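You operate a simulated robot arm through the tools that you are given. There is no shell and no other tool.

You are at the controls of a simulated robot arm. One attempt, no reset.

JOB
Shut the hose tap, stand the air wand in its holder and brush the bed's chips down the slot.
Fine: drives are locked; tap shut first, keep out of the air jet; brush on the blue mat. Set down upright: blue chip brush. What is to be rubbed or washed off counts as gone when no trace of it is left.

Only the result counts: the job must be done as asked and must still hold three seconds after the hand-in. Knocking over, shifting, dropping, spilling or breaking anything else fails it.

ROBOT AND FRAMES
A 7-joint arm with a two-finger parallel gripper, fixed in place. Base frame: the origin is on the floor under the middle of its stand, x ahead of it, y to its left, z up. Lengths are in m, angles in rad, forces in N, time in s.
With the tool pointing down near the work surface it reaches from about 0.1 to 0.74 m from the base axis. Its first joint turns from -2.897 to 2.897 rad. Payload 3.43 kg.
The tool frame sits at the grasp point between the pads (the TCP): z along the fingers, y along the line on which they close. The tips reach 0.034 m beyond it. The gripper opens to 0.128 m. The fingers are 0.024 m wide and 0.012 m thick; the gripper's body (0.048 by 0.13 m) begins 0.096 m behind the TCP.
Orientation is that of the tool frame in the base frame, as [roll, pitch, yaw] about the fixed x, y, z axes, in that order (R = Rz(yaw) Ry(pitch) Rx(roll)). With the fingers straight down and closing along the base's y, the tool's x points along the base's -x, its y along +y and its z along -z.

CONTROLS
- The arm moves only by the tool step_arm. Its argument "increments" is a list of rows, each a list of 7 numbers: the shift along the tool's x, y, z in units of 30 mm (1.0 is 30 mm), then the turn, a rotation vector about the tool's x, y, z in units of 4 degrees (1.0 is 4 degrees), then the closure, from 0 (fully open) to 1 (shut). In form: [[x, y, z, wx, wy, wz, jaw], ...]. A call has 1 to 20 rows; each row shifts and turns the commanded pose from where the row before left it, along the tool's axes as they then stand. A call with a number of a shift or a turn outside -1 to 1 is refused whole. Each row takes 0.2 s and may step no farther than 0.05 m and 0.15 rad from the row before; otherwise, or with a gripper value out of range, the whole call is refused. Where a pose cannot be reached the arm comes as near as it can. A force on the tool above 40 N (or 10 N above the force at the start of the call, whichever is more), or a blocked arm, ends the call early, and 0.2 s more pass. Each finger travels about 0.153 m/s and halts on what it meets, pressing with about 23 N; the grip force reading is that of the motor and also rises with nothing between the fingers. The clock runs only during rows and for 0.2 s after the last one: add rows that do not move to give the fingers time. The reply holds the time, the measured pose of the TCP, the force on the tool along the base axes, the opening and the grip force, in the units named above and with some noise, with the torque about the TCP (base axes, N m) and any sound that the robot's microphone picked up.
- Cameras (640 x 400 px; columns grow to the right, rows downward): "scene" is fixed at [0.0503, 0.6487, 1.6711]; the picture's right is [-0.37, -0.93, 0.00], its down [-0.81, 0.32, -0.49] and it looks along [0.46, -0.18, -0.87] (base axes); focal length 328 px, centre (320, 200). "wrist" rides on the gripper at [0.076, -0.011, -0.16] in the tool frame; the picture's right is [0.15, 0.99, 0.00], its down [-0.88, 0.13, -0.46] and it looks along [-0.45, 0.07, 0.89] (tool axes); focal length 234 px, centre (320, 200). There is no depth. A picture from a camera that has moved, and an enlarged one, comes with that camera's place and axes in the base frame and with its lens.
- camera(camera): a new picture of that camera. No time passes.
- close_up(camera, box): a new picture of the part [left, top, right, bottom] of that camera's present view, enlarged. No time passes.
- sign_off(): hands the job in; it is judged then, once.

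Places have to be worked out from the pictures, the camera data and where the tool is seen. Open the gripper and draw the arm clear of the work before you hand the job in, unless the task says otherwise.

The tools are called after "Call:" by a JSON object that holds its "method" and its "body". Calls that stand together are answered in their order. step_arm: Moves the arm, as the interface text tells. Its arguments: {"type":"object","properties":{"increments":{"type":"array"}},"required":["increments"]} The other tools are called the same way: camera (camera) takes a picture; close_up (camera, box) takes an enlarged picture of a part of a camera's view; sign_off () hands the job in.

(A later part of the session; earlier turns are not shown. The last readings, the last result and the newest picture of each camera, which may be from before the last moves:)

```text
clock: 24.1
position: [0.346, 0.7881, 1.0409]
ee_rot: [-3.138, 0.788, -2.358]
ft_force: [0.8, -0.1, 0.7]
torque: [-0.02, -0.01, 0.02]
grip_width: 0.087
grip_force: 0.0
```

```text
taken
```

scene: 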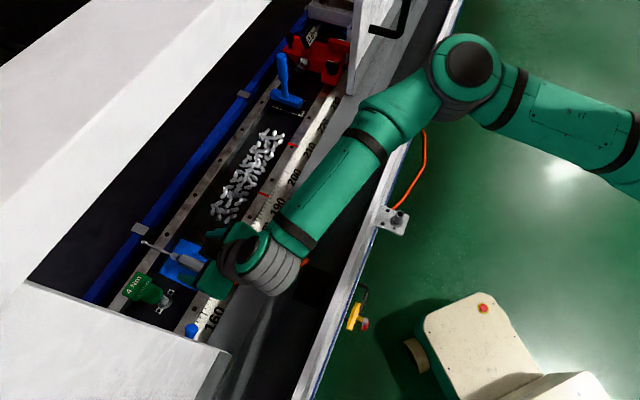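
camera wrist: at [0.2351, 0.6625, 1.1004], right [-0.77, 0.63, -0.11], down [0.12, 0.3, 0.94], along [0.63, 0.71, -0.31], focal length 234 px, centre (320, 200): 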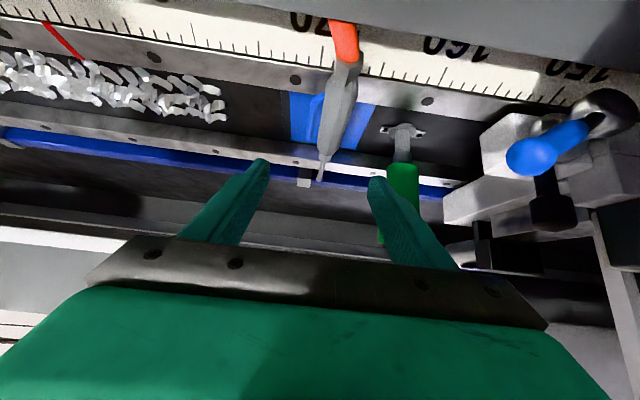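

Reach is fine here (p≈−0.317, q≈0.800) and the fingers straddle the wand. I lower most of the way to the grasp and check the picture before closing.

Call:
{"method": "step_arm", "body": {"increments": [[0.284, 0, 0.622, 0, 0, 0, 0.32], [0.284, 0, 0.622, 0, 0, 0, 0.32], [0.284, 0, 0.622, 0, 0, 0, 0.32], [0, 0, 0, 0, 0, 0, 0.32]]}}

Call:
{"method": "camera", "body": {"camera": "wrist"}}

Call:
{"method": "close_up", "body": {"camera": "scene", "box": [120, 200, 300, 320]}}

```text
clock: 25.1
position: [0.3609, 0.8032, 0.9816]
ee_rot: [-3.137, 0.784, -2.36]
ft_force: [0.0, -0.3, -0.9]
torque: [0.01, -0.03, -0.02]
grip_width: 0.0872
grip_force: 0.0
```

```text
taken
camera wrist: at [0.25, 0.6771, 1.0415], right [-0.77, 0.63, -0.11], down [0.12, 0.31, 0.94], along [0.63, 0.71, -0.31], focal length 234 px, centre (320, 200)
```

wrist: 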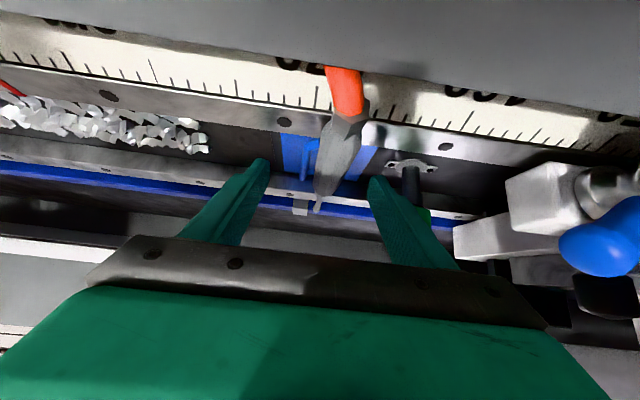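

```text
3.33 times, centred on (210, 260) of scene
camera zoom: at [0.0503, 0.6487, 1.6711], right [-0.37, -0.93, 0.0], down [-0.81, 0.32, -0.49], along [0.46, -0.18, -0.87], focal length 1093 px, centre (687, 0)
```

zoom: 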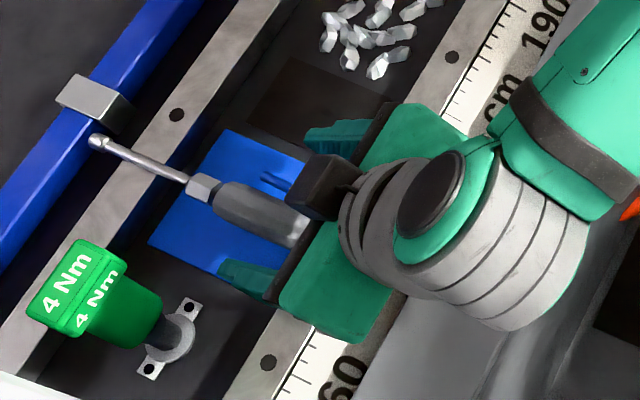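

Everything lines up: the handle and trigger lie between the pads, nothing touching. I lower the last 2 cm and close gently.

Call:
{"method": "step_arm", "body": {"increments": [[0.12, 0, 0.295, 0, 0, 0, 0.32], [0.12, 0, 0.295, 0, 0, 0, 0.32], [0, 0, 0, 0, 0, 0, 0.45], [0, 0, 0, 0, 0, 0, 0.55], [0, 0, 0, 0, 0, 0, 0.65], [0, 0, 0, 0, 0, 0, 0.75], [0, 0, 0, 0, 0, 0, 0.85], [0, 0, 0, 0, 0, 0, 1], [0, 0, 0, 0, 0, 0, 1]]}}

Call:
{"method": "camera", "body": {"camera": "wrist"}}

Call:
{"method": "close_up", "body": {"camera": "scene", "box": [120, 200, 300, 320]}}

```text
clock: 27.1
position: [0.3648, 0.8075, 0.9647]
ee_rot: [-3.138, 0.785, -2.361]
ft_force: [-0.2, 0.2, 0.0]
torque: [0.01, 0.06, 0.03]
grip_width: 0.0249
grip_force: 23.0
```

```text
taken
camera wrist: at [0.2548, 0.6821, 1.0246], right [-0.77, 0.63, -0.11], down [0.12, 0.31, 0.94], along [0.63, 0.71, -0.31], focal length 234 px, centre (320, 200)
```

wrist: 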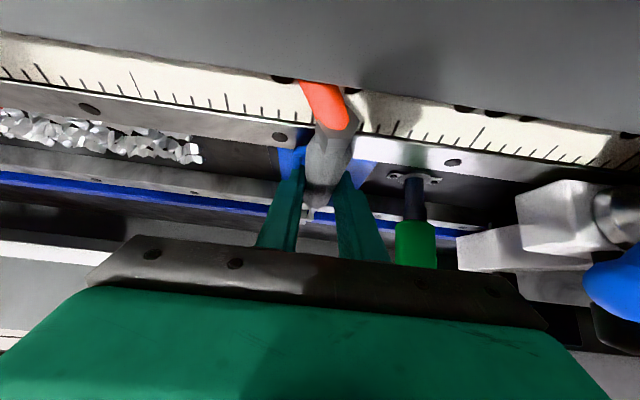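

```text
3.33 times, centred on (210, 260) of scene
camera zoom: at [0.0503, 0.6487, 1.6711], right [-0.37, -0.93, 0.0], down [-0.81, 0.32, -0.49], along [0.46, -0.18, -0.87], focal length 1093 px, centre (687, 0)
```

zoom: 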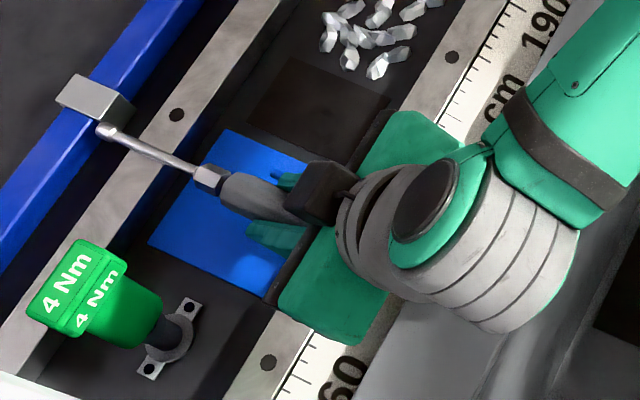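

The grip holds at 24.9 mm width, the handle's diameter, with 23 N. I lift straight up in small steps and check that the wand comes along level.

Call:
{"method": "step_arm", "body": {"increments": [[-0.2, 0, -0.2, 0, 0, 0, 1], [-0.3, 0, -0.3, 0, 0, 0, 1], [-0.4, 0, -0.4, 0, 0, 0, 1], [-0.4, 0, -0.4, 0, 0, 0, 1], [-0.4, 0, -0.4, 0, 0, 0, 1], [0, 0, 0, 0, 0, 0, 1]]}}

Call:
{"method": "camera", "body": {"camera": "wrist"}}

Call:
{"method": "close_up", "body": {"camera": "scene", "box": [120, 200, 300, 320]}}

```text
clock: 28.5
position: [0.365, 0.8071, 1.0371]
ee_rot: [-3.136, 0.786, -2.358]
ft_force: [0.5, -0.1, -2.9]
torque: [-0.04, 0.0, 0.0]
grip_width: 0.0245
grip_force: 23.2
```

```text
taken
camera wrist: at [0.2545, 0.6823, 1.0969], right [-0.77, 0.63, -0.11], down [0.12, 0.31, 0.94], along [0.63, 0.71, -0.31], focal length 234 px, centre (320, 200)
```

wrist: 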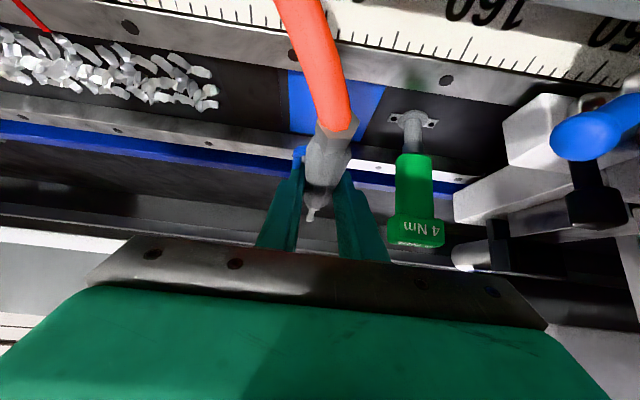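

```text
3.33 times, centred on (210, 260) of scene
camera zoom: at [0.0503, 0.6487, 1.6711], right [-0.37, -0.93, 0.0], down [-0.81, 0.32, -0.49], along [0.46, -0.18, -0.87], focal length 1093 px, centre (687, 0)
```

zoom: 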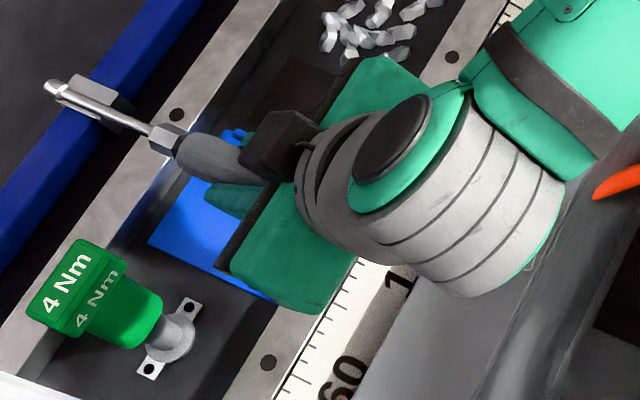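

The wand is lifted level with about 2.9 N of weight and the hose trailing. I raise it further and draw it back toward the front of the bench.

Call:
{"method": "step_arm", "body": {"increments": [[-0.5, 0, -0.5, 0, 0, 0, 1], [-0.5, 0, -0.5, 0, 0, 0, 1], [0.4, 0, -0.9, 0, 0, 0, 1], [0.4, 0, -0.9, 0, 0, 0, 1], [0.4, 0, -0.9, 0, 0, 0, 1], [0.4, 0, -0.9, 0, 0, 0, 1], [0.4, 0, -0.9, 0, 0, 0, 1], [0.4, 0, -0.9, 0, 0, 0, 1], [0.4, 0, -0.9, 0, 0, 0, 1], [0, 0, 0, 0, 0, 0, 1]]}}

Call:
{"method": "camera", "body": {"camera": "scene"}}

Call:
{"method": "camera", "body": {"camera": "wrist"}}

```text
clock: 30.7
position: [0.2273, 0.6726, 1.1566]
ee_rot: [-3.136, 0.784, -2.359]
ft_force: [0.6, -0.3, -1.5]
torque: [0.01, 0.01, 0.0]
grip_width: 0.0246
grip_force: 23.1
```

```text
taken
```

scene: 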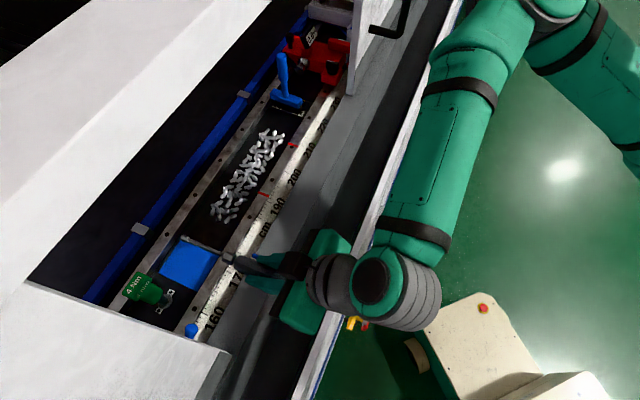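

```text
taken
camera wrist: at [0.1179, 0.5473, 1.2157], right [-0.77, 0.63, -0.11], down [0.12, 0.31, 0.94], along [0.63, 0.71, -0.31], focal length 234 px, centre (320, 200)
```

wrist: 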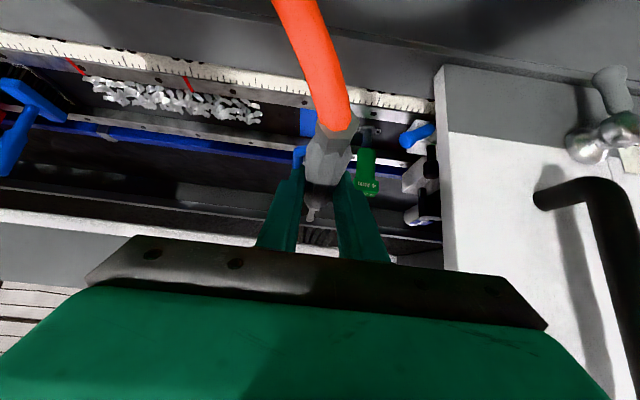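

The wand is held steady over the gutter. I swing it toward the holder's position along the bench while rotating the tool upright (nozzle going halfway down).

Call:
{"method": "step_arm", "body": {"increments": [[0, -0.73, 0, 0, 1, 0, 1], [0, -0.73, 0, 0, 1, 0, 1], [0, -0.73, 0, 0, 1, 0, 1], [0, -0.73, 0, 0, 1, 0, 1], [0, -0.73, 0, 0, 1, 0, 1], [0, -0.73, 0, 0, 1, 0, 1], [0, -0.73, 0, 0, 1, 0, 1], [0, -0.73, 0, 0, 1, 0, 1], [0, -0.73, 0, 0, 1, 0, 1], [0, -0.73, 0, 0, 1, 0, 1], [0, -0.73, 0, 0, 1, 0, 1], [0, 0, 0, 0, 0, 0, 1]]}}

Call:
{"method": "camera", "body": {"camera": "scene"}}

Call:
{"method": "camera", "body": {"camera": "wrist"}}

```text
clock: 33.3
position: [0.3975, 0.5012, 1.1544]
ee_rot: [-3.139, 0.017, -2.364]
ft_force: [0.4, -0.5, -1.2]
torque: [0.01, 0.0, 0.01]
grip_width: 0.0244
grip_force: 23.6
```

```text
taken
```

scene: 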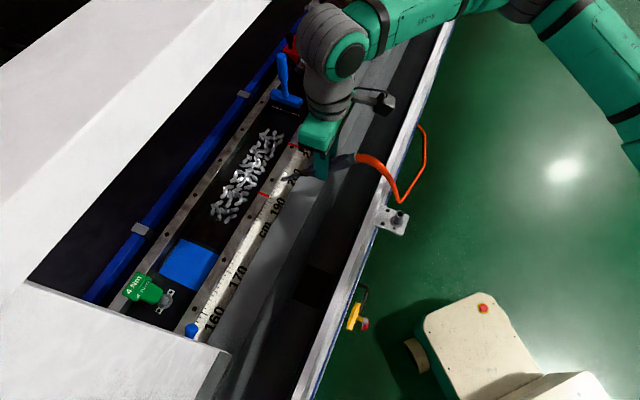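

```text
taken
camera wrist: at [0.3491, 0.4376, 1.3133], right [-0.8, 0.6, -0.01], down [0.53, 0.71, 0.47], along [0.29, 0.37, -0.88], focal length 234 px, centre (320, 200)
```

wrist: 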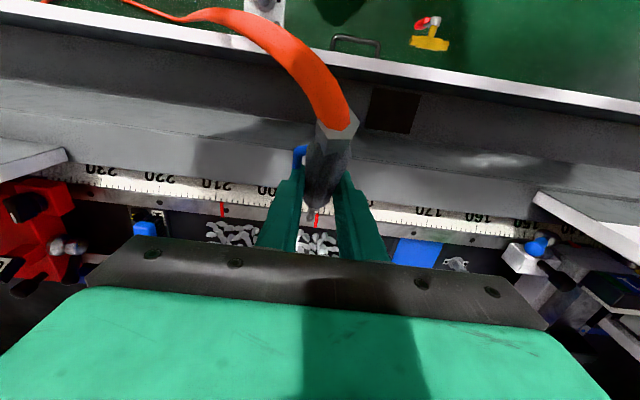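

The tool now points straight down with the nozzle at 45°. I bring it back over the holder line and across to p≈0.044.

Call:
{"method": "step_arm", "body": {"increments": [[0.833, -0.3, 0, 0, 0, 0, 1], [0.833, -0.5, 0, 0, 0, 0, 1], [0.833, -0.6, 0, 0, 0, 0, 1], [0.833, -0.65, 0, 0, 0, 0, 1], [0.833, -0.65, 0, 0, 0, 0, 1], [0.833, -0.65, 0, 0, 0, 0, 1], [0.833, -0.65, 0, 0, 0, 0, 1], [0, 0, 0, 0, 0, 0, 1]]}}

Call:
{"method": "camera", "body": {"camera": "scene"}}

Call:
{"method": "camera", "body": {"camera": "wrist"}}

```text
clock: 35.1
position: [0.3552, 0.2923, 1.1528]
ee_rot: [-3.139, 0.019, -2.363]
ft_force: [0.1, 0.3, -1.6]
torque: [-0.04, 0.0, 0.02]
grip_width: 0.0246
grip_force: 23.0
```

```text
taken
```

scene: 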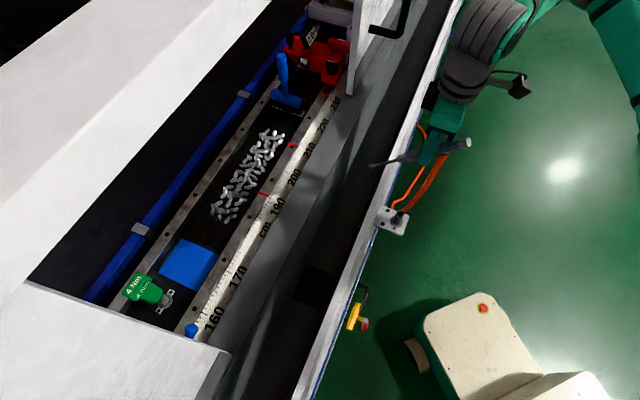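

```text
taken
camera wrist: at [0.3079, 0.2303, 1.3109], right [-0.8, 0.6, -0.01], down [0.53, 0.71, 0.47], along [0.29, 0.37, -0.88], focal length 234 px, centre (320, 200)
```

wrist: 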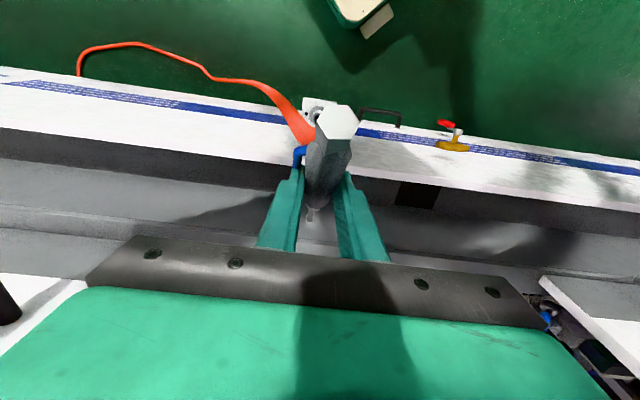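

TCP is over the holder line (p≈0.042, q≈0.458, z≈1.153). I rotate the tool a further 44° inward so the wand hangs nozzle-down.

Call:
{"method": "step_arm", "body": {"increments": [[0, 0, 0, 0, 1, 0, 1], [0, 0, 0, 0, 1, 0, 1], [0, 0, 0, 0, 1, 0, 1], [0, 0, 0, 0, 1, 0, 1], [0, 0, 0, 0, 1, 0, 1], [0, 0, 0, 0, 1, 0, 1], [0, 0, 0, 0, 1, 0, 1], [0, 0, 0, 0, 1, 0, 1], [0, 0, 0, 0, 1, 0, 1], [0, 0, 0, 0, 1, 0, 1], [0, 0, 0, 0, 1, 0, 1], [0, 0, 0, 0, 0, 0, 1]]}}

Call:
{"method": "camera", "body": {"camera": "scene"}}

Call:
{"method": "camera", "body": {"camera": "wrist"}}

Call:
{"method": "close_up", "body": {"camera": "scene", "box": [360, 110, 480, 250]}}

```text
clock: 37.7
position: [0.3578, 0.2938, 1.1524]
ee_rot: [-3.137, -0.751, -2.365]
ft_force: [0.5, -0.2, -1.1]
torque: [0.01, 0.0, 0.01]
grip_width: 0.0244
grip_force: 22.4
```

```text
taken
```

scene: 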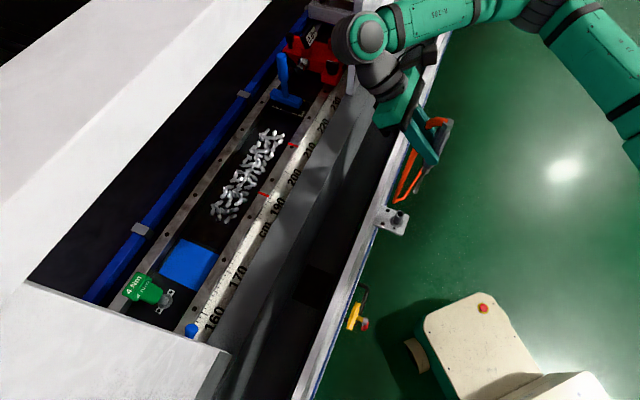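

```text
taken
camera wrist: at [0.4039, 0.3223, 1.3213], right [-0.77, 0.63, 0.1], down [0.59, 0.76, -0.27], along [-0.24, -0.15, -0.96], focal length 234 px, centre (320, 200)
```

wrist: 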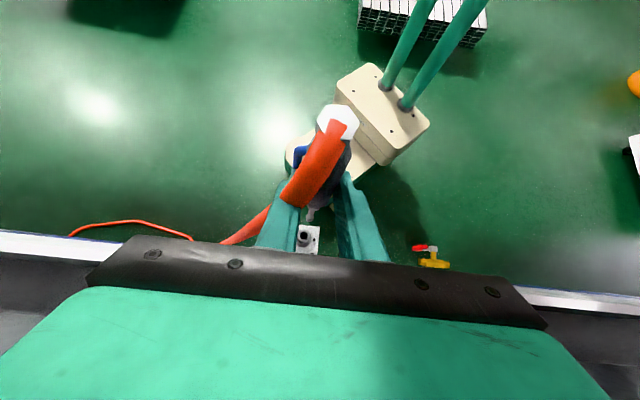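

```text
2.86 times, centred on (420, 180) of scene
camera zoom: at [0.0503, 0.6487, 1.6711], right [-0.37, -0.93, 0.0], down [-0.81, 0.32, -0.49], along [0.46, -0.18, -0.87], focal length 937 px, centre (34, 257)
```

zoom: 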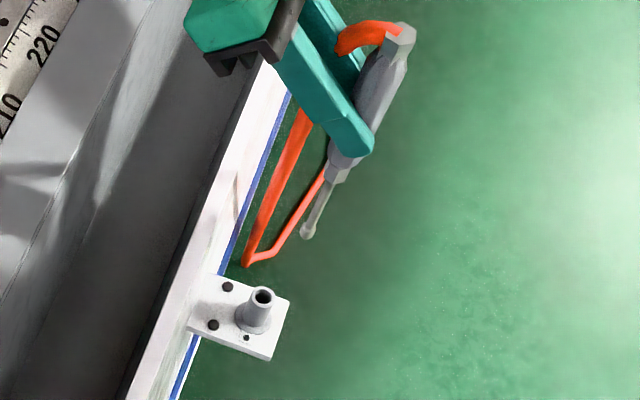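

The wand hangs nozzle-down above the bracket, and both cameras see tip and tube. I enlarge both views to measure tip against tube.

Call:
{"method": "close_up", "body": {"camera": "wrist", "box": [270, 190, 360, 250]}}

Call:
{"method": "close_up", "body": {"camera": "scene", "box": [385, 120, 455, 240]}}

```text
6.67 times, centred on (315, 220) of wrist
camera zoom: at [0.4039, 0.3223, 1.3213], right [-0.77, 0.63, 0.1], down [0.59, 0.76, -0.27], along [-0.24, -0.15, -0.96], focal length 1561 px, centre (353, 67)
```

zoom: 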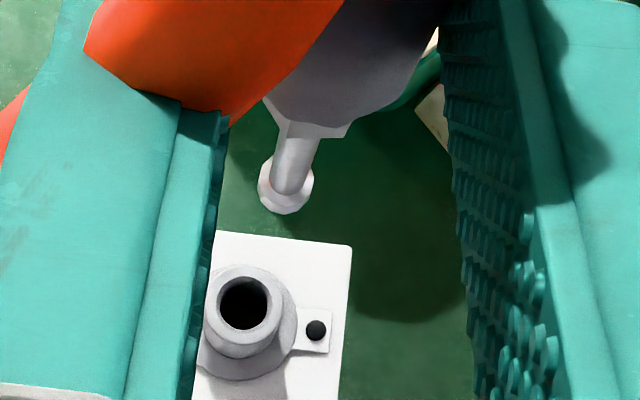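

```text
3.33 times, centred on (420, 180) of scene
camera zoom: at [0.0503, 0.6487, 1.6711], right [-0.37, -0.93, 0.0], down [-0.81, 0.32, -0.49], along [0.46, -0.18, -0.87], focal length 1093 px, centre (-13, 267)
```

zoom: 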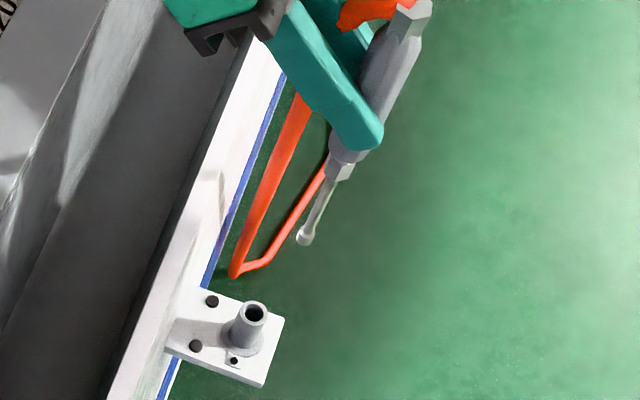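

Triangulation gives the nozzle ball at (0.348, 0.2835, 0.991), the tube's bore at (0.3567, 0.288, 0.859), and the wand vertical within half a degree. I shift about 9 mm outward and 3 mm along, and descend to just above the tube for a second measurement.

Call:
{"method": "step_arm", "body": {"increments": [[-0.5, -0.02, 0.445, 0, 0, 0, 1], [-0.5, -0.02, 0.445, 0, 0, 0, 1], [-0.5, -0.02, 0.445, 0, 0, 0, 1], [-0.5, -0.02, 0.445, 0, 0, 0, 1], [-0.5, -0.02, 0.445, 0, 0, 0, 1], [0, 0, 0, 0, 0, 0, 1]]}}

Call:
{"method": "close_up", "body": {"camera": "wrist", "box": [270, 190, 360, 250]}}

Call:
{"method": "close_up", "body": {"camera": "scene", "box": [370, 170, 430, 240]}}

```text
clock: 39.1
position: [0.3656, 0.2965, 1.0534]
ee_rot: [-3.138, -0.75, -2.365]
ft_force: [0.7, 0.1, -2.1]
torque: [0.03, -0.03, 0.0]
grip_width: 0.0244
grip_force: 23.0
```

```text
6.67 times, centred on (315, 220) of wrist
camera zoom: at [0.4123, 0.3254, 1.2215], right [-0.77, 0.63, 0.1], down [0.59, 0.76, -0.27], along [-0.24, -0.15, -0.96], focal length 1561 px, centre (353, 67)
```

zoom: 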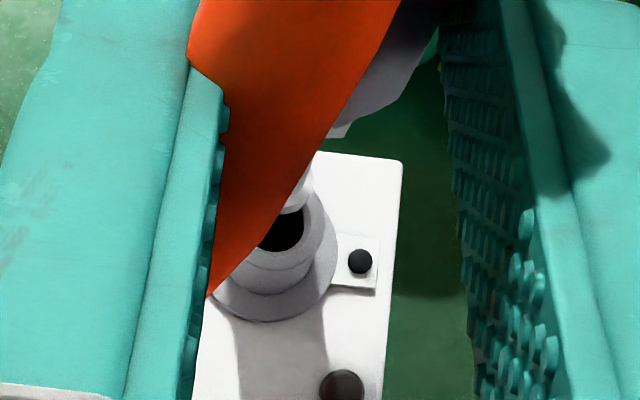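

```text
5.71 times, centred on (400, 205) of scene
camera zoom: at [0.0503, 0.6487, 1.6711], right [-0.37, -0.93, 0.0], down [-0.81, 0.32, -0.49], along [0.46, -0.18, -0.87], focal length 1874 px, centre (-137, 171)
```

zoom: 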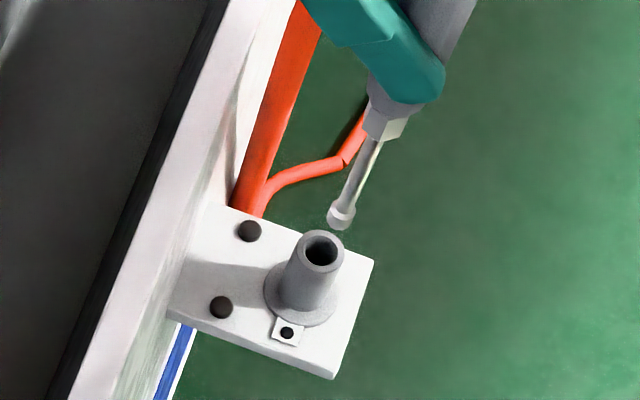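

The tip is within about 2 mm of the bore axis by both views. I apply the small correction and come down to just above the rim for a final comparison.

Call:
{"method": "step_arm", "body": {"increments": [[-0.25, 0.015, 0.22, 0, 0, 0, 1], [-0.25, 0.015, 0.22, 0, 0, 0, 1], [0, 0, 0, 0, 0, 0, 1]]}}

Call:
{"method": "close_up", "body": {"camera": "wrist", "box": [290, 195, 335, 225]}}

Call:
{"method": "close_up", "body": {"camera": "scene", "box": [380, 190, 420, 230]}}

```text
clock: 39.9
position: [0.3686, 0.2988, 1.032]
ee_rot: [-3.137, -0.751, -2.365]
ft_force: [-0.4, 0.6, -1.8]
torque: [0.03, 0.02, 0.01]
grip_width: 0.0246
grip_force: 23.0
```

```text
13.33 times, centred on (312, 210) of wrist
camera zoom: at [0.4131, 0.3282, 1.2011], right [-0.77, 0.63, 0.1], down [0.59, 0.76, -0.27], along [-0.24, -0.15, -0.96], focal length 3122 px, centre (420, 67)
```

zoom: 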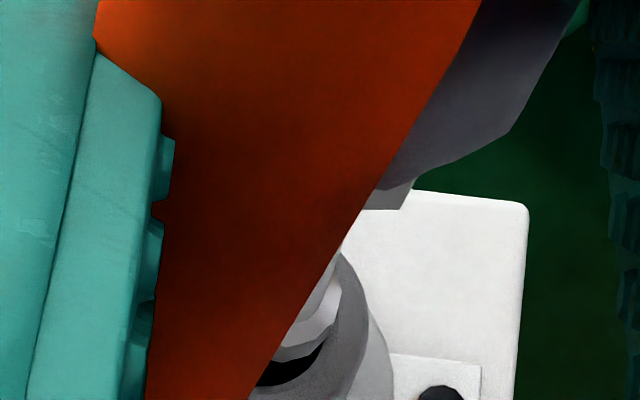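

```text
10.00 times, centred on (400, 210) of scene
camera zoom: at [0.0503, 0.6487, 1.6711], right [-0.37, -0.93, 0.0], down [-0.81, 0.32, -0.49], along [0.46, -0.18, -0.87], focal length 3279 px, centre (-480, 100)
```

zoom: 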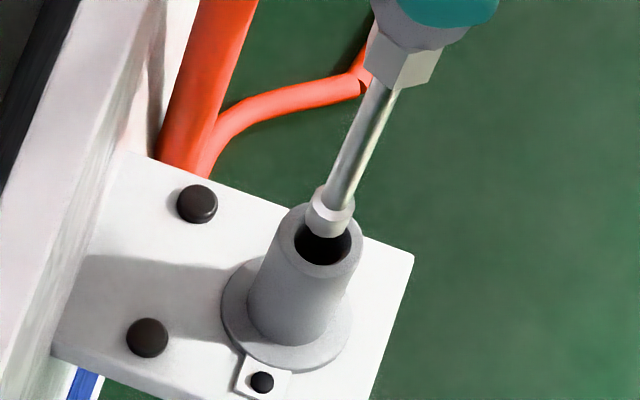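

The nozzle ball is right over the bore. I zoom further to compare the ball with the bore ellipse before inserting.

Call:
{"method": "close_up", "body": {"camera": "scene", "box": [392, 203, 410, 221]}}

Call:
{"method": "close_up", "body": {"camera": "wrist", "box": [300, 208, 324, 232]}}

```text
16.00 times, centred on (401, 212) of scene
camera zoom: at [0.0503, 0.6487, 1.6711], right [-0.37, -0.93, 0.0], down [-0.81, 0.32, -0.49], along [0.46, -0.18, -0.87], focal length 5246 px, centre (-976, 8)
```

zoom: 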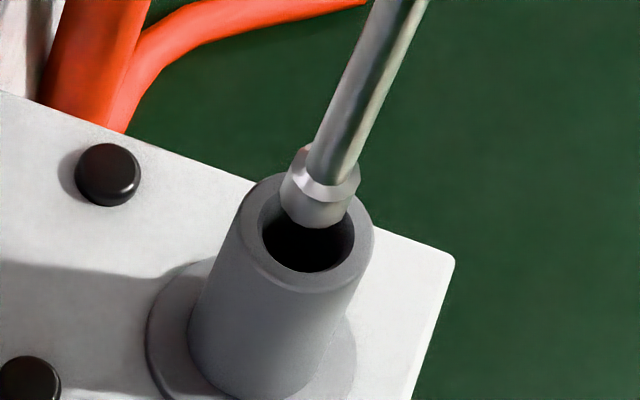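

```text
16.00 times, centred on (312, 220) of wrist
camera zoom: at [0.4131, 0.3282, 1.2011], right [-0.77, 0.63, 0.1], down [0.59, 0.76, -0.27], along [-0.24, -0.15, -0.96], focal length 3747 px, centre (448, -120)
```

zoom: 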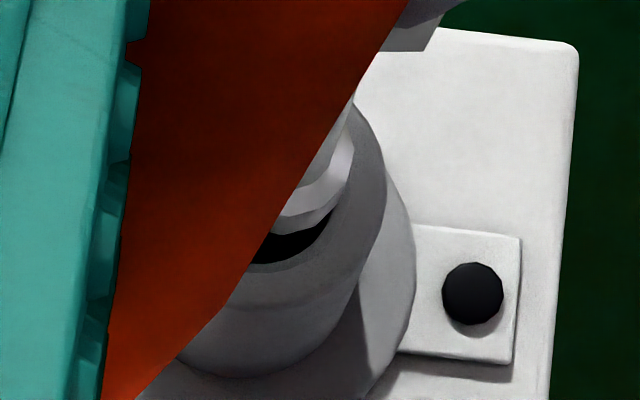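

By both views the tip end is about 1 cm above the rim and about 1.5 mm too far outward. I correct that and descend a few millimetres, then check again.

Call:
{"method": "step_arm", "body": {"increments": [[-0.148, -0.014, 0.227, 0, 0, 0, 1], [0, 0, 0, 0, 0, 0, 1]]}}

Call:
{"method": "close_up", "body": {"camera": "scene", "box": [392, 203, 410, 221]}}

Call:
{"method": "close_up", "body": {"camera": "wrist", "box": [300, 208, 324, 232]}}

```text
clock: 40.5
position: [0.3661, 0.2982, 1.0248]
ee_rot: [-3.136, -0.748, -2.364]
ft_force: [0.8, -0.9, -1.9]
torque: [0.0, 0.0, 0.01]
grip_width: 0.0247
grip_force: 23.1
```

```text
16.00 times, centred on (401, 212) of scene
camera zoom: at [0.0503, 0.6487, 1.6711], right [-0.37, -0.93, 0.0], down [-0.81, 0.32, -0.49], along [0.46, -0.18, -0.87], focal length 5246 px, centre (-976, 8)
```

zoom: 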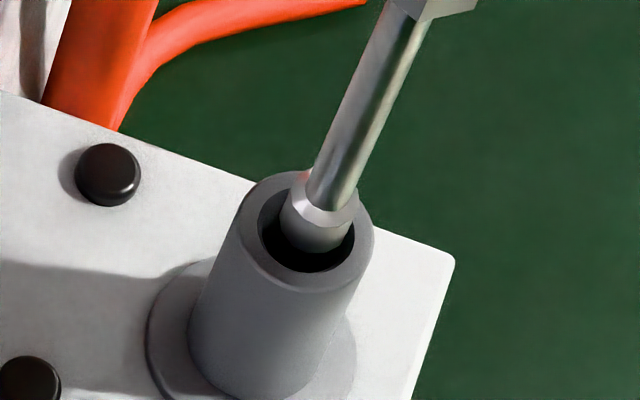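

```text
16.00 times, centred on (312, 220) of wrist
camera zoom: at [0.412, 0.3269, 1.1926], right [-0.77, 0.63, 0.1], down [0.59, 0.76, -0.27], along [-0.24, -0.15, -0.96], focal length 3747 px, centre (448, -120)
```

zoom: 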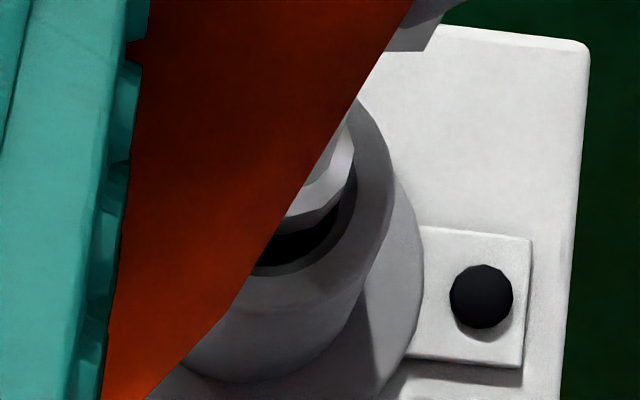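

The tip end is now entering concentric with the bore in the scene view. I descend 2 cm with a half-millimetre sideways correction and watch the force.

Call:
{"method": "step_arm", "body": {"increments": [[-0.114, -0.017, 0.122, 0, 0, 0, 1], [-0.114, 0, 0.122, 0, 0, 0, 1], [-0.114, 0, 0.122, 0, 0, 0, 1], [-0.114, 0, 0.122, 0, 0, 0, 1], [0, 0, 0, 0, 0, 0, 1]]}}

Call:
{"method": "close_up", "body": {"camera": "scene", "box": [385, 185, 425, 225]}}

Call:
{"method": "close_up", "body": {"camera": "wrist", "box": [290, 190, 340, 240]}}

```text
clock: 41.7
position: [0.3666, 0.2966, 1.004]
ee_rot: [-3.138, -0.75, -2.364]
ft_force: [0.6, -0.2, -1.7]
torque: [0.02, 0.0, -0.04]
grip_width: 0.0244
grip_force: 23.6
```

```text
10.00 times, centred on (405, 205) of scene
camera zoom: at [0.0503, 0.6487, 1.6711], right [-0.37, -0.93, 0.0], down [-0.81, 0.32, -0.49], along [0.46, -0.18, -0.87], focal length 3279 px, centre (-530, 150)
```

zoom: 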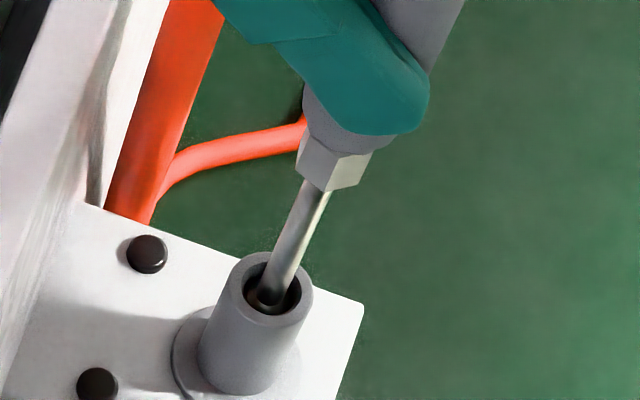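

```text
8.00 times, centred on (315, 215) of wrist
camera zoom: at [0.4131, 0.3263, 1.1726], right [-0.77, 0.63, 0.1], down [0.59, 0.76, -0.27], along [-0.24, -0.15, -0.96], focal length 1873 px, centre (360, 80)
```

zoom: 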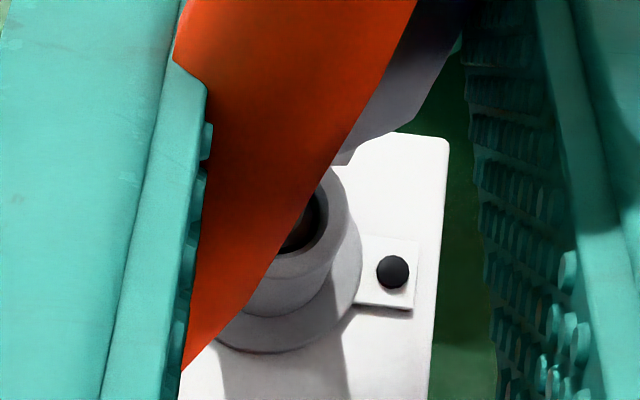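

The nozzle is in the tube with no contact force. I continue down in small steps until it seats.

Call:
{"method": "step_arm", "body": {"increments": [[-0.17, 0, 0.183, 0, 0, 0, 1], [-0.17, 0, 0.183, 0, 0, 0, 1], [-0.17, 0, 0.183, 0, 0, 0, 1], [-0.17, 0, 0.183, 0, 0, 0, 1], [-0.114, 0, 0.122, 0, 0, 0, 1], [0, 0, 0, 0, 0, 0, 1]]}}

Call:
{"method": "close_up", "body": {"camera": "scene", "box": [375, 175, 435, 235]}}

```text
clock: 42.9
position: [0.3669, 0.2958, 0.9759]
ee_rot: [-3.141, -0.754, -2.362]
ft_force: [-1.8, -1.8, 6.0]
torque: [-0.36, 0.26, 0.0]
grip_width: 0.0247
grip_force: 23.5
stopped in row 5: the force on the tool passed its limit at 43 N (the readings are from after the stop); the commanded pose is now the measured one
```

```text
6.67 times, centred on (405, 205) of scene
camera zoom: at [0.0503, 0.6487, 1.6711], right [-0.37, -0.93, 0.0], down [-0.81, 0.32, -0.49], along [0.46, -0.18, -0.87], focal length 2186 px, centre (-247, 167)
```

zoom: 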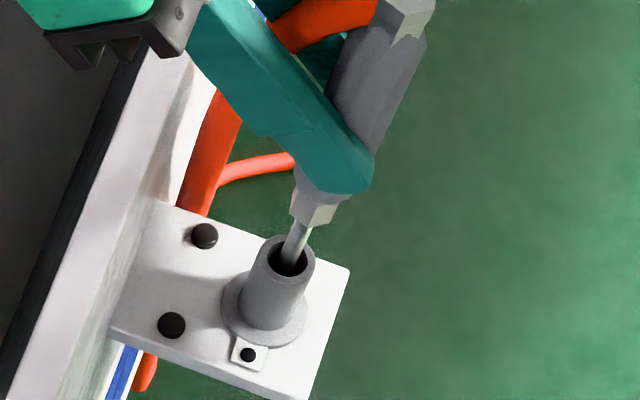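

The nozzle has bottomed in the tube, about 45–50 mm deep, which matches the bracket plate's height. I relieve the pressure slightly and open the fingers gently.

Call:
{"method": "step_arm", "body": {"increments": [[0.02, 0, -0.022, 0, 0, 0, 1], [0, 0, 0, 0, 0, 0, 0.78], [0, 0, 0, 0, 0, 0, 0.74], [0, 0, 0, 0, 0, 0, 0.68], [0, 0, 0, 0, 0, 0, 0.6], [0, 0, 0, 0, 0, 0, 0.5], [0, 0, 0, 0, 0, 0, 0.4], [0, 0, 0, 0, 0, 0, 0.4]]}}

Call:
{"method": "close_up", "body": {"camera": "scene", "box": [365, 110, 465, 240]}}

Call:
{"method": "camera", "body": {"camera": "wrist"}}

```text
clock: 44.7
position: [0.3673, 0.2964, 0.9752]
ee_rot: [-3.139, -0.75, -2.363]
ft_force: [-0.2, 0.2, 0.1]
torque: [-0.03, 0.03, 0.0]
grip_width: 0.0768
grip_force: 0.0
```

```text
3.08 times, centred on (415, 175) of scene
camera zoom: at [0.0503, 0.6487, 1.6711], right [-0.37, -0.93, 0.0], down [-0.81, 0.32, -0.49], along [0.46, -0.18, -0.87], focal length 1009 px, centre (28, 277)
```

zoom: 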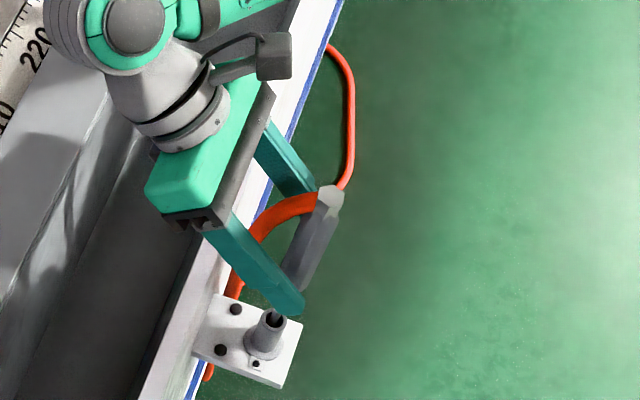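

```text
taken
camera wrist: at [0.4136, 0.326, 1.1441], right [-0.77, 0.63, 0.1], down [0.59, 0.76, -0.27], along [-0.24, -0.15, -0.96], focal length 234 px, centre (320, 200)
```

wrist: 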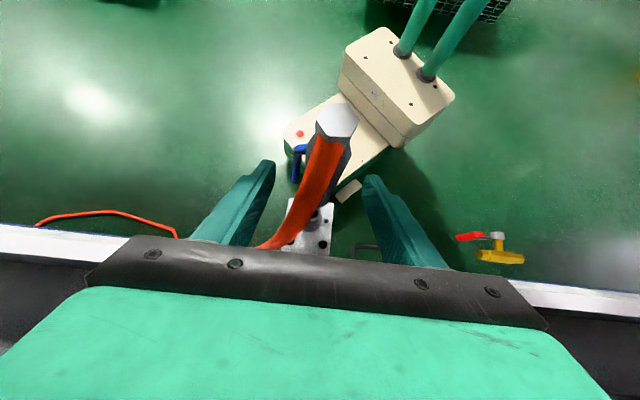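

The wand stands in the holder and the readings are at zero. I back the open fingers straight out along the tool axis, away from the wand and hose.

Call:
{"method": "step_arm", "body": {"increments": [[0, 0, -0.3, 0, 0, 0, 0.4], [0, 0, -0.5, 0, 0, 0, 0.4], [0, 0, -0.8, 0, 0, 0, 0.4], [0, 0, -1, 0, 0, 0, 0.4], [0, 0, -1, 0, 0, 0, 0.4], [0, 0, -1, 0, 0, 0, 0.4], [0, 0, 0, 0, 0, 0, 0.4]]}}

Call:
{"method": "camera", "body": {"camera": "scene"}}

Call:
{"method": "close_up", "body": {"camera": "scene", "box": [365, 110, 465, 240]}}

Call:
{"method": "camera", "body": {"camera": "wrist"}}

```text
clock: 46.3
position: [0.4348, 0.363, 1.0784]
ee_rot: [-3.138, -0.75, -2.361]
ft_force: [0.2, 0.8, 0.0]
torque: [-0.03, -0.01, 0.01]
grip_width: 0.0766
grip_force: 0.0
```

```text
taken
```

scene: 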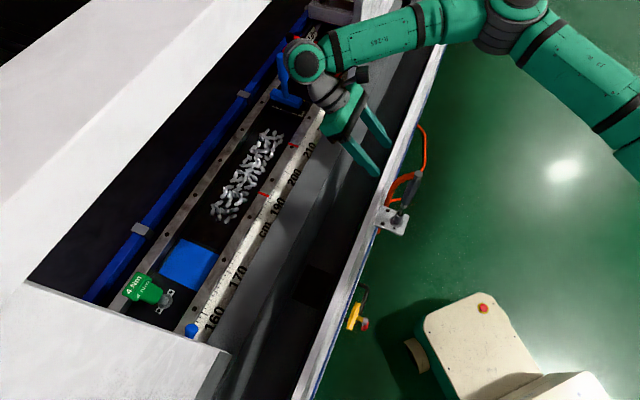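

```text
3.08 times, centred on (415, 175) of scene
camera zoom: at [0.0503, 0.6487, 1.6711], right [-0.37, -0.93, 0.0], down [-0.81, 0.32, -0.49], along [0.46, -0.18, -0.87], focal length 1009 px, centre (28, 277)
```

zoom: 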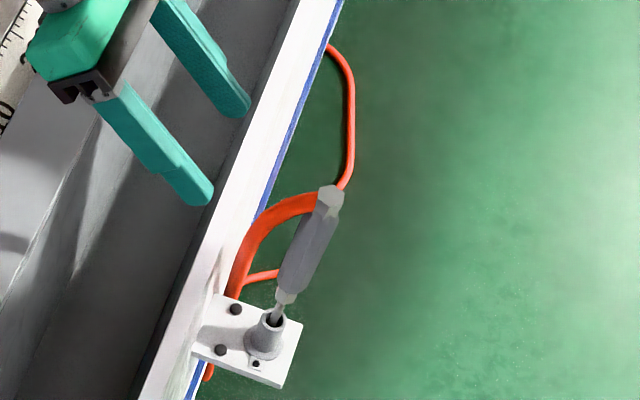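

```text
taken
camera wrist: at [0.4805, 0.3918, 1.2462], right [-0.77, 0.63, 0.1], down [0.59, 0.76, -0.27], along [-0.24, -0.15, -0.96], focal length 234 px, centre (320, 200)
```

wrist: 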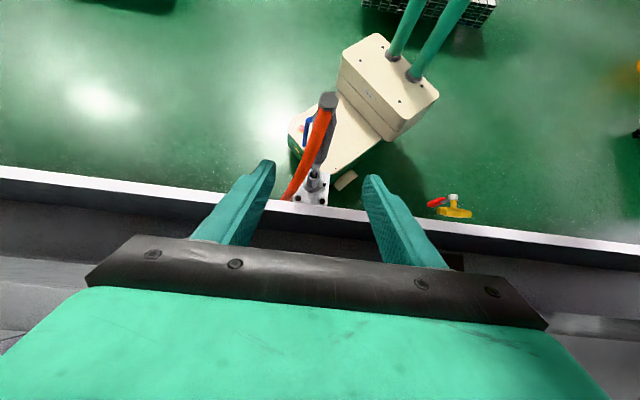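

The wand stands upright in its holder on its own. Next is the brush: I raise the arm, then swing the tool to point outward so I can look at the brush, tailstock and door panel before approaching.

Call:
{"method": "step_arm", "body": {"increments": [[0.57, 0, -0.61, 0, 0, 0, 0.4], [0.57, 0, -0.61, 0, 0, 0, 0.4], [0.57, 0, -0.61, 0, 0, 0, 0.4], [0.57, 0, -0.61, 0, 0, 0, 0.4], [0, 0, 0, 0, -1, 0, 0.4], [0, 0, 0, 0, -1, 0, 0.4], [0, 0, 0, 0, -1, 0, 0.4], [0, 0, 0, 0, -1, 0, 0.4], [0, 0, 0, 0, -1, 0, 0.4], [0, 0, 0, 0, -1, 0, 0.4], [0, 0, 0, 0, -1, 0, 0.4], [0, 0, 0, 0, -1, 0, 0.4], [0, 0, 0, 0, -1, 0, 0.4], [0, 0, 0, 0, -1, 0, 0.4], [0, 0, 0, 0, -1, 0, 0.4], [0, 0, 0, 0, 0, 0, 0.4]]}}

Call:
{"method": "camera", "body": {"camera": "wrist"}}

Call:
{"method": "camera", "body": {"camera": "scene"}}

```text
clock: 49.7
position: [0.4338, 0.3626, 1.1777]
ee_rot: [-3.141, 0.017, -2.362]
ft_force: [-0.1, 0.4, 0.8]
torque: [-0.03, 0.0, 0.0]
grip_width: 0.0769
grip_force: 0.0
```

```text
taken
camera wrist: at [0.3867, 0.2989, 1.3352], right [-0.8, 0.6, 0.0], down [0.53, 0.71, 0.47], along [0.29, 0.38, -0.88], focal length 234 px, centre (320, 200)
```

wrist: 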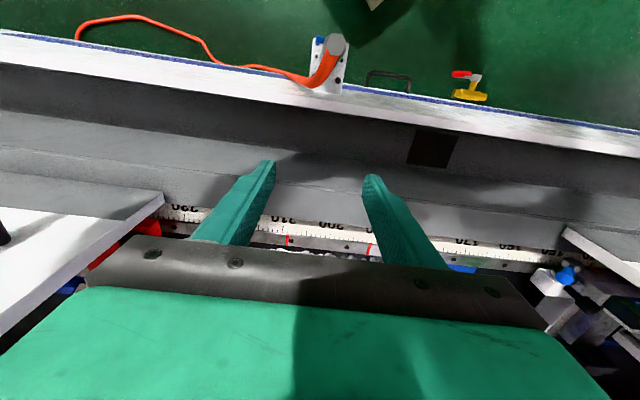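

```text
taken
```

scene: 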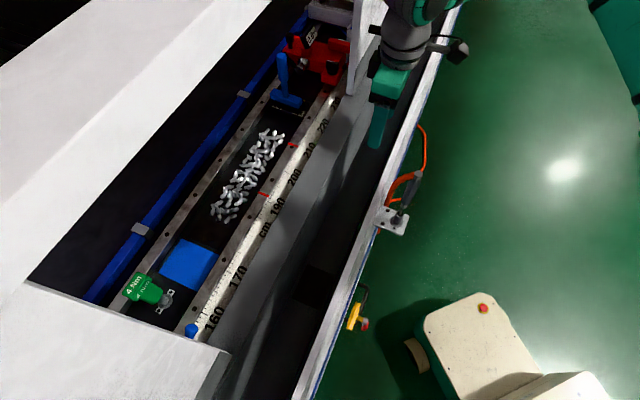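

I tilt further outward to bring the brush and the door into the wrist view.

Call:
{"method": "step_arm", "body": {"increments": [[0, 0, 0, 0, -1, 0, 0.4], [0, 0, 0, 0, -1, 0, 0.4], [0, 0, 0, 0, -1, 0, 0.4], [0, 0, 0, 0, -1, 0, 0.4], [0, 0, 0, 0, -1, 0, 0.4], [0, 0, 0, 0, -1, 0, 0.4], [0, 0, 0, 0, -1, 0, 0.4], [0, 0, 0, 0, -1, 0, 0.4], [0, 0, 0, 0, -1, 0, 0.4], [0, 0, 0, 0, -1, 0, 0.4], [0, 0, 0, 0, 0, 0, 0.4]]}}

Call:
{"method": "camera", "body": {"camera": "wrist"}}

Call:
{"method": "camera", "body": {"camera": "scene"}}

```text
clock: 52.1
position: [0.4339, 0.3632, 1.177]
ee_rot: [-3.141, 0.717, -2.362]
ft_force: [0.3, 0.5, 0.3]
torque: [-0.02, 0.02, -0.01]
grip_width: 0.0768
grip_force: 0.1
```

```text
taken
camera wrist: at [0.3273, 0.2403, 1.2474], right [-0.77, 0.63, -0.1], down [0.17, 0.35, 0.92], along [0.61, 0.7, -0.38], focal length 234 px, centre (320, 200)
```

wrist: 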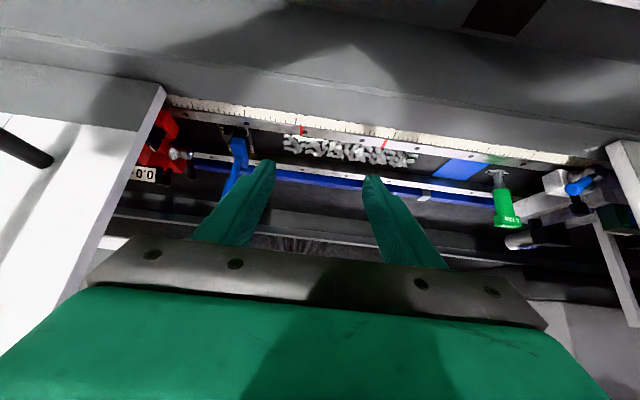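

```text
taken
```

scene: 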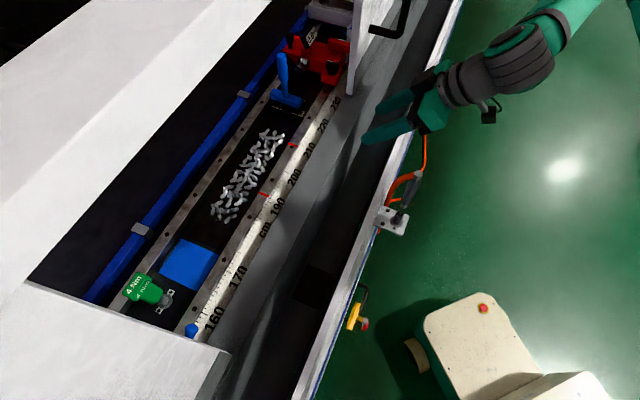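

The door's near edge stands at about p≈0.31, q≈0.71, so the gripper must come in radially. I enlarge the brush to locate its handle exactly.

Call:
{"method": "close_up", "body": {"camera": "wrist", "box": [130, 90, 310, 220]}}

Call:
{"method": "close_up", "body": {"camera": "scene", "box": [260, 45, 320, 115]}}

```text
3.08 times, centred on (220, 155) of wrist
camera zoom: at [0.3273, 0.2403, 1.2474], right [-0.77, 0.63, -0.1], down [0.17, 0.35, 0.92], along [0.61, 0.7, -0.38], focal length 720 px, centre (628, 338)
```

zoom: 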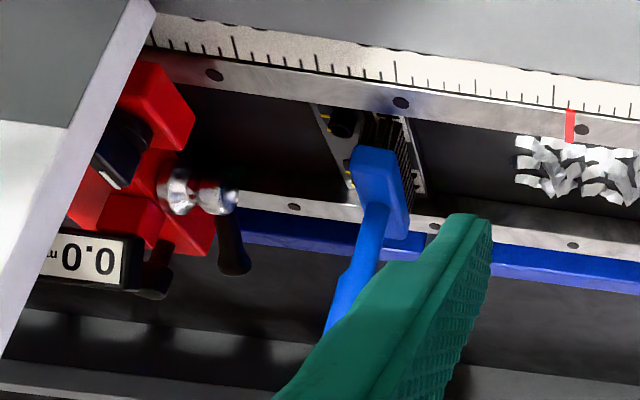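

```text
5.71 times, centred on (290, 80) of scene
camera zoom: at [0.0503, 0.6487, 1.6711], right [-0.37, -0.93, 0.0], down [-0.81, 0.32, -0.49], along [0.46, -0.18, -0.87], focal length 1874 px, centre (491, 886)
```

zoom: 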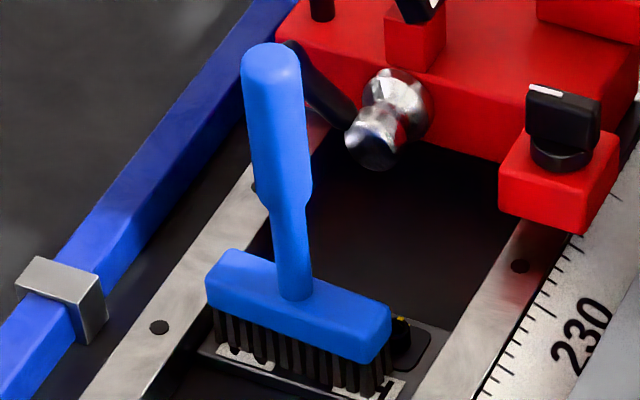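

The brush handle stands at about (0.80, 0.467), gripping zone around z≈1.05. I move to a pre-grasp roughly 10 cm short of it, then turn slightly toward it and tilt to 60°.

Call:
{"method": "step_arm", "body": {"increments": [[-0.565, -0.725, 0.861, 0, 0, 0, 0.35], [-0.565, -0.725, 0.861, 0, 0, 0, 0.3], [-0.565, -0.725, 0.861, 0, 0, 0, 0.25], [-0.565, -0.725, 0.861, 0, 0, 0, 0.25], [-0.565, -0.725, 0.861, 0, 0, 0, 0.25], [-0.565, -0.725, 0.861, 0, 0, 0, 0.25], [-0.5, -0.6, 0.7, 0, 0, 0, 0.25], [0, 0, 0, 0.49, 0, 0.566, 0.25], [0, 0, 0, 0.49, 0, 0.566, 0.25], [0, 0, 0, 0, -0.95, 0, 0.25], [0, 0, 0, 0, -0.95, 0, 0.25], [0, 0, 0, 0, -0.95, 0, 0.25], [0, 0, 0, 0, -0.95, 0, 0.25], [0, 0, 0, 0, -0.95, 0, 0.25], [0, 0, 0, 0, 0, 0, 0.25]]}}

Call:
{"method": "camera", "body": {"camera": "wrist"}}

Call:
{"method": "camera", "body": {"camera": "scene"}}

```text
clock: 55.3
position: [0.685, 0.4003, 1.1203]
ee_rot: [-3.139, 1.049, -2.464]
ft_force: [0.3, 0.2, -0.1]
torque: [0.01, -0.02, -0.01]
grip_width: 0.0958
grip_force: 0.2
```

```text
taken
camera wrist: at [0.5533, 0.2811, 1.1343], right [-0.68, 0.73, -0.13], down [-0.05, 0.13, 0.99], along [0.74, 0.68, -0.05], focal length 234 px, centre (320, 200)
```

wrist: 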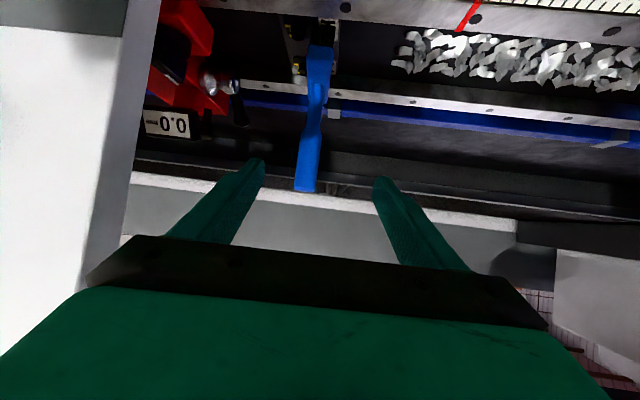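

```text
taken
```

scene: 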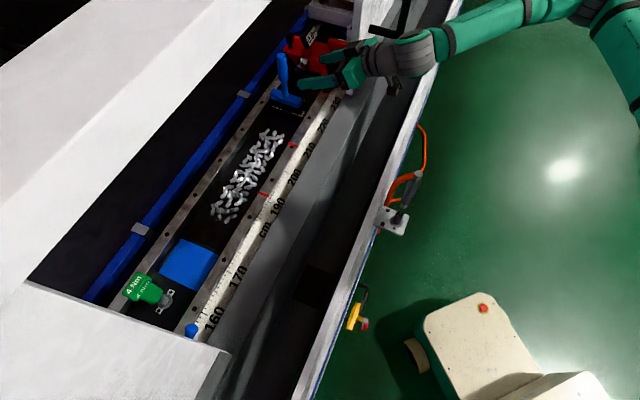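

The handle axis triangulates to about (0.788, 0.468), slightly left of the tool axis. I advance along the tool axis with a 1 cm sideways correction, stopping short to check.

Call:
{"method": "step_arm", "body": {"increments": [[-0.03, -0.1, 0.9, 0, 0, 0, 0.25], [-0.03, -0.1, 0.9, 0, 0, 0, 0.25], [-0.03, -0.1, 0.9, 0, 0, 0, 0.25], [0, 0, 0, 0, 0, 0, 0.25]]}}

Call:
{"method": "camera", "body": {"camera": "wrist"}}

Call:
{"method": "close_up", "body": {"camera": "scene", "box": [240, 20, 400, 130]}}

```text
clock: 56.3
position: [0.746, 0.4379, 1.0792]
ee_rot: [-3.136, 1.047, -2.463]
ft_force: [-0.1, 1.4, 0.3]
torque: [-0.02, -0.03, -0.03]
grip_width: 0.0958
grip_force: 0.0
```

```text
taken
camera wrist: at [0.6155, 0.3187, 1.0945], right [-0.68, 0.73, -0.13], down [-0.05, 0.13, 0.99], along [0.74, 0.68, -0.06], focal length 234 px, centre (320, 200)
```

wrist: 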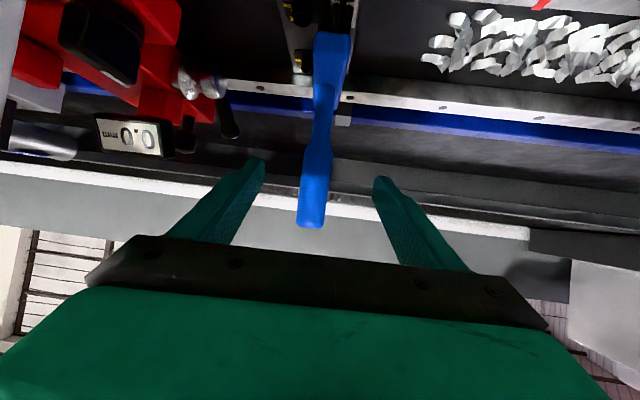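

```text
3.64 times, centred on (320, 75) of scene
camera zoom: at [0.0503, 0.6487, 1.6711], right [-0.37, -0.93, 0.0], down [-0.81, 0.32, -0.49], along [0.46, -0.18, -0.87], focal length 1192 px, centre (320, 654)
```

zoom: 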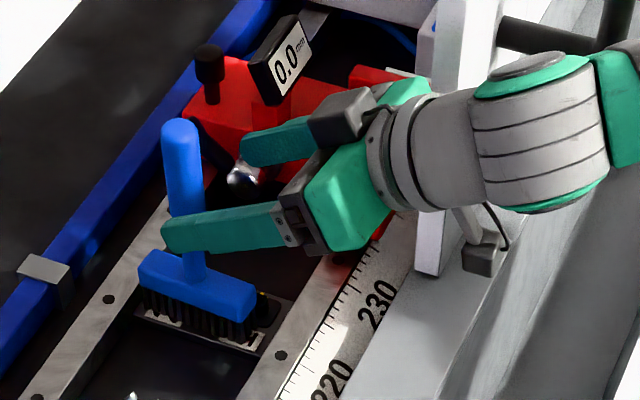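

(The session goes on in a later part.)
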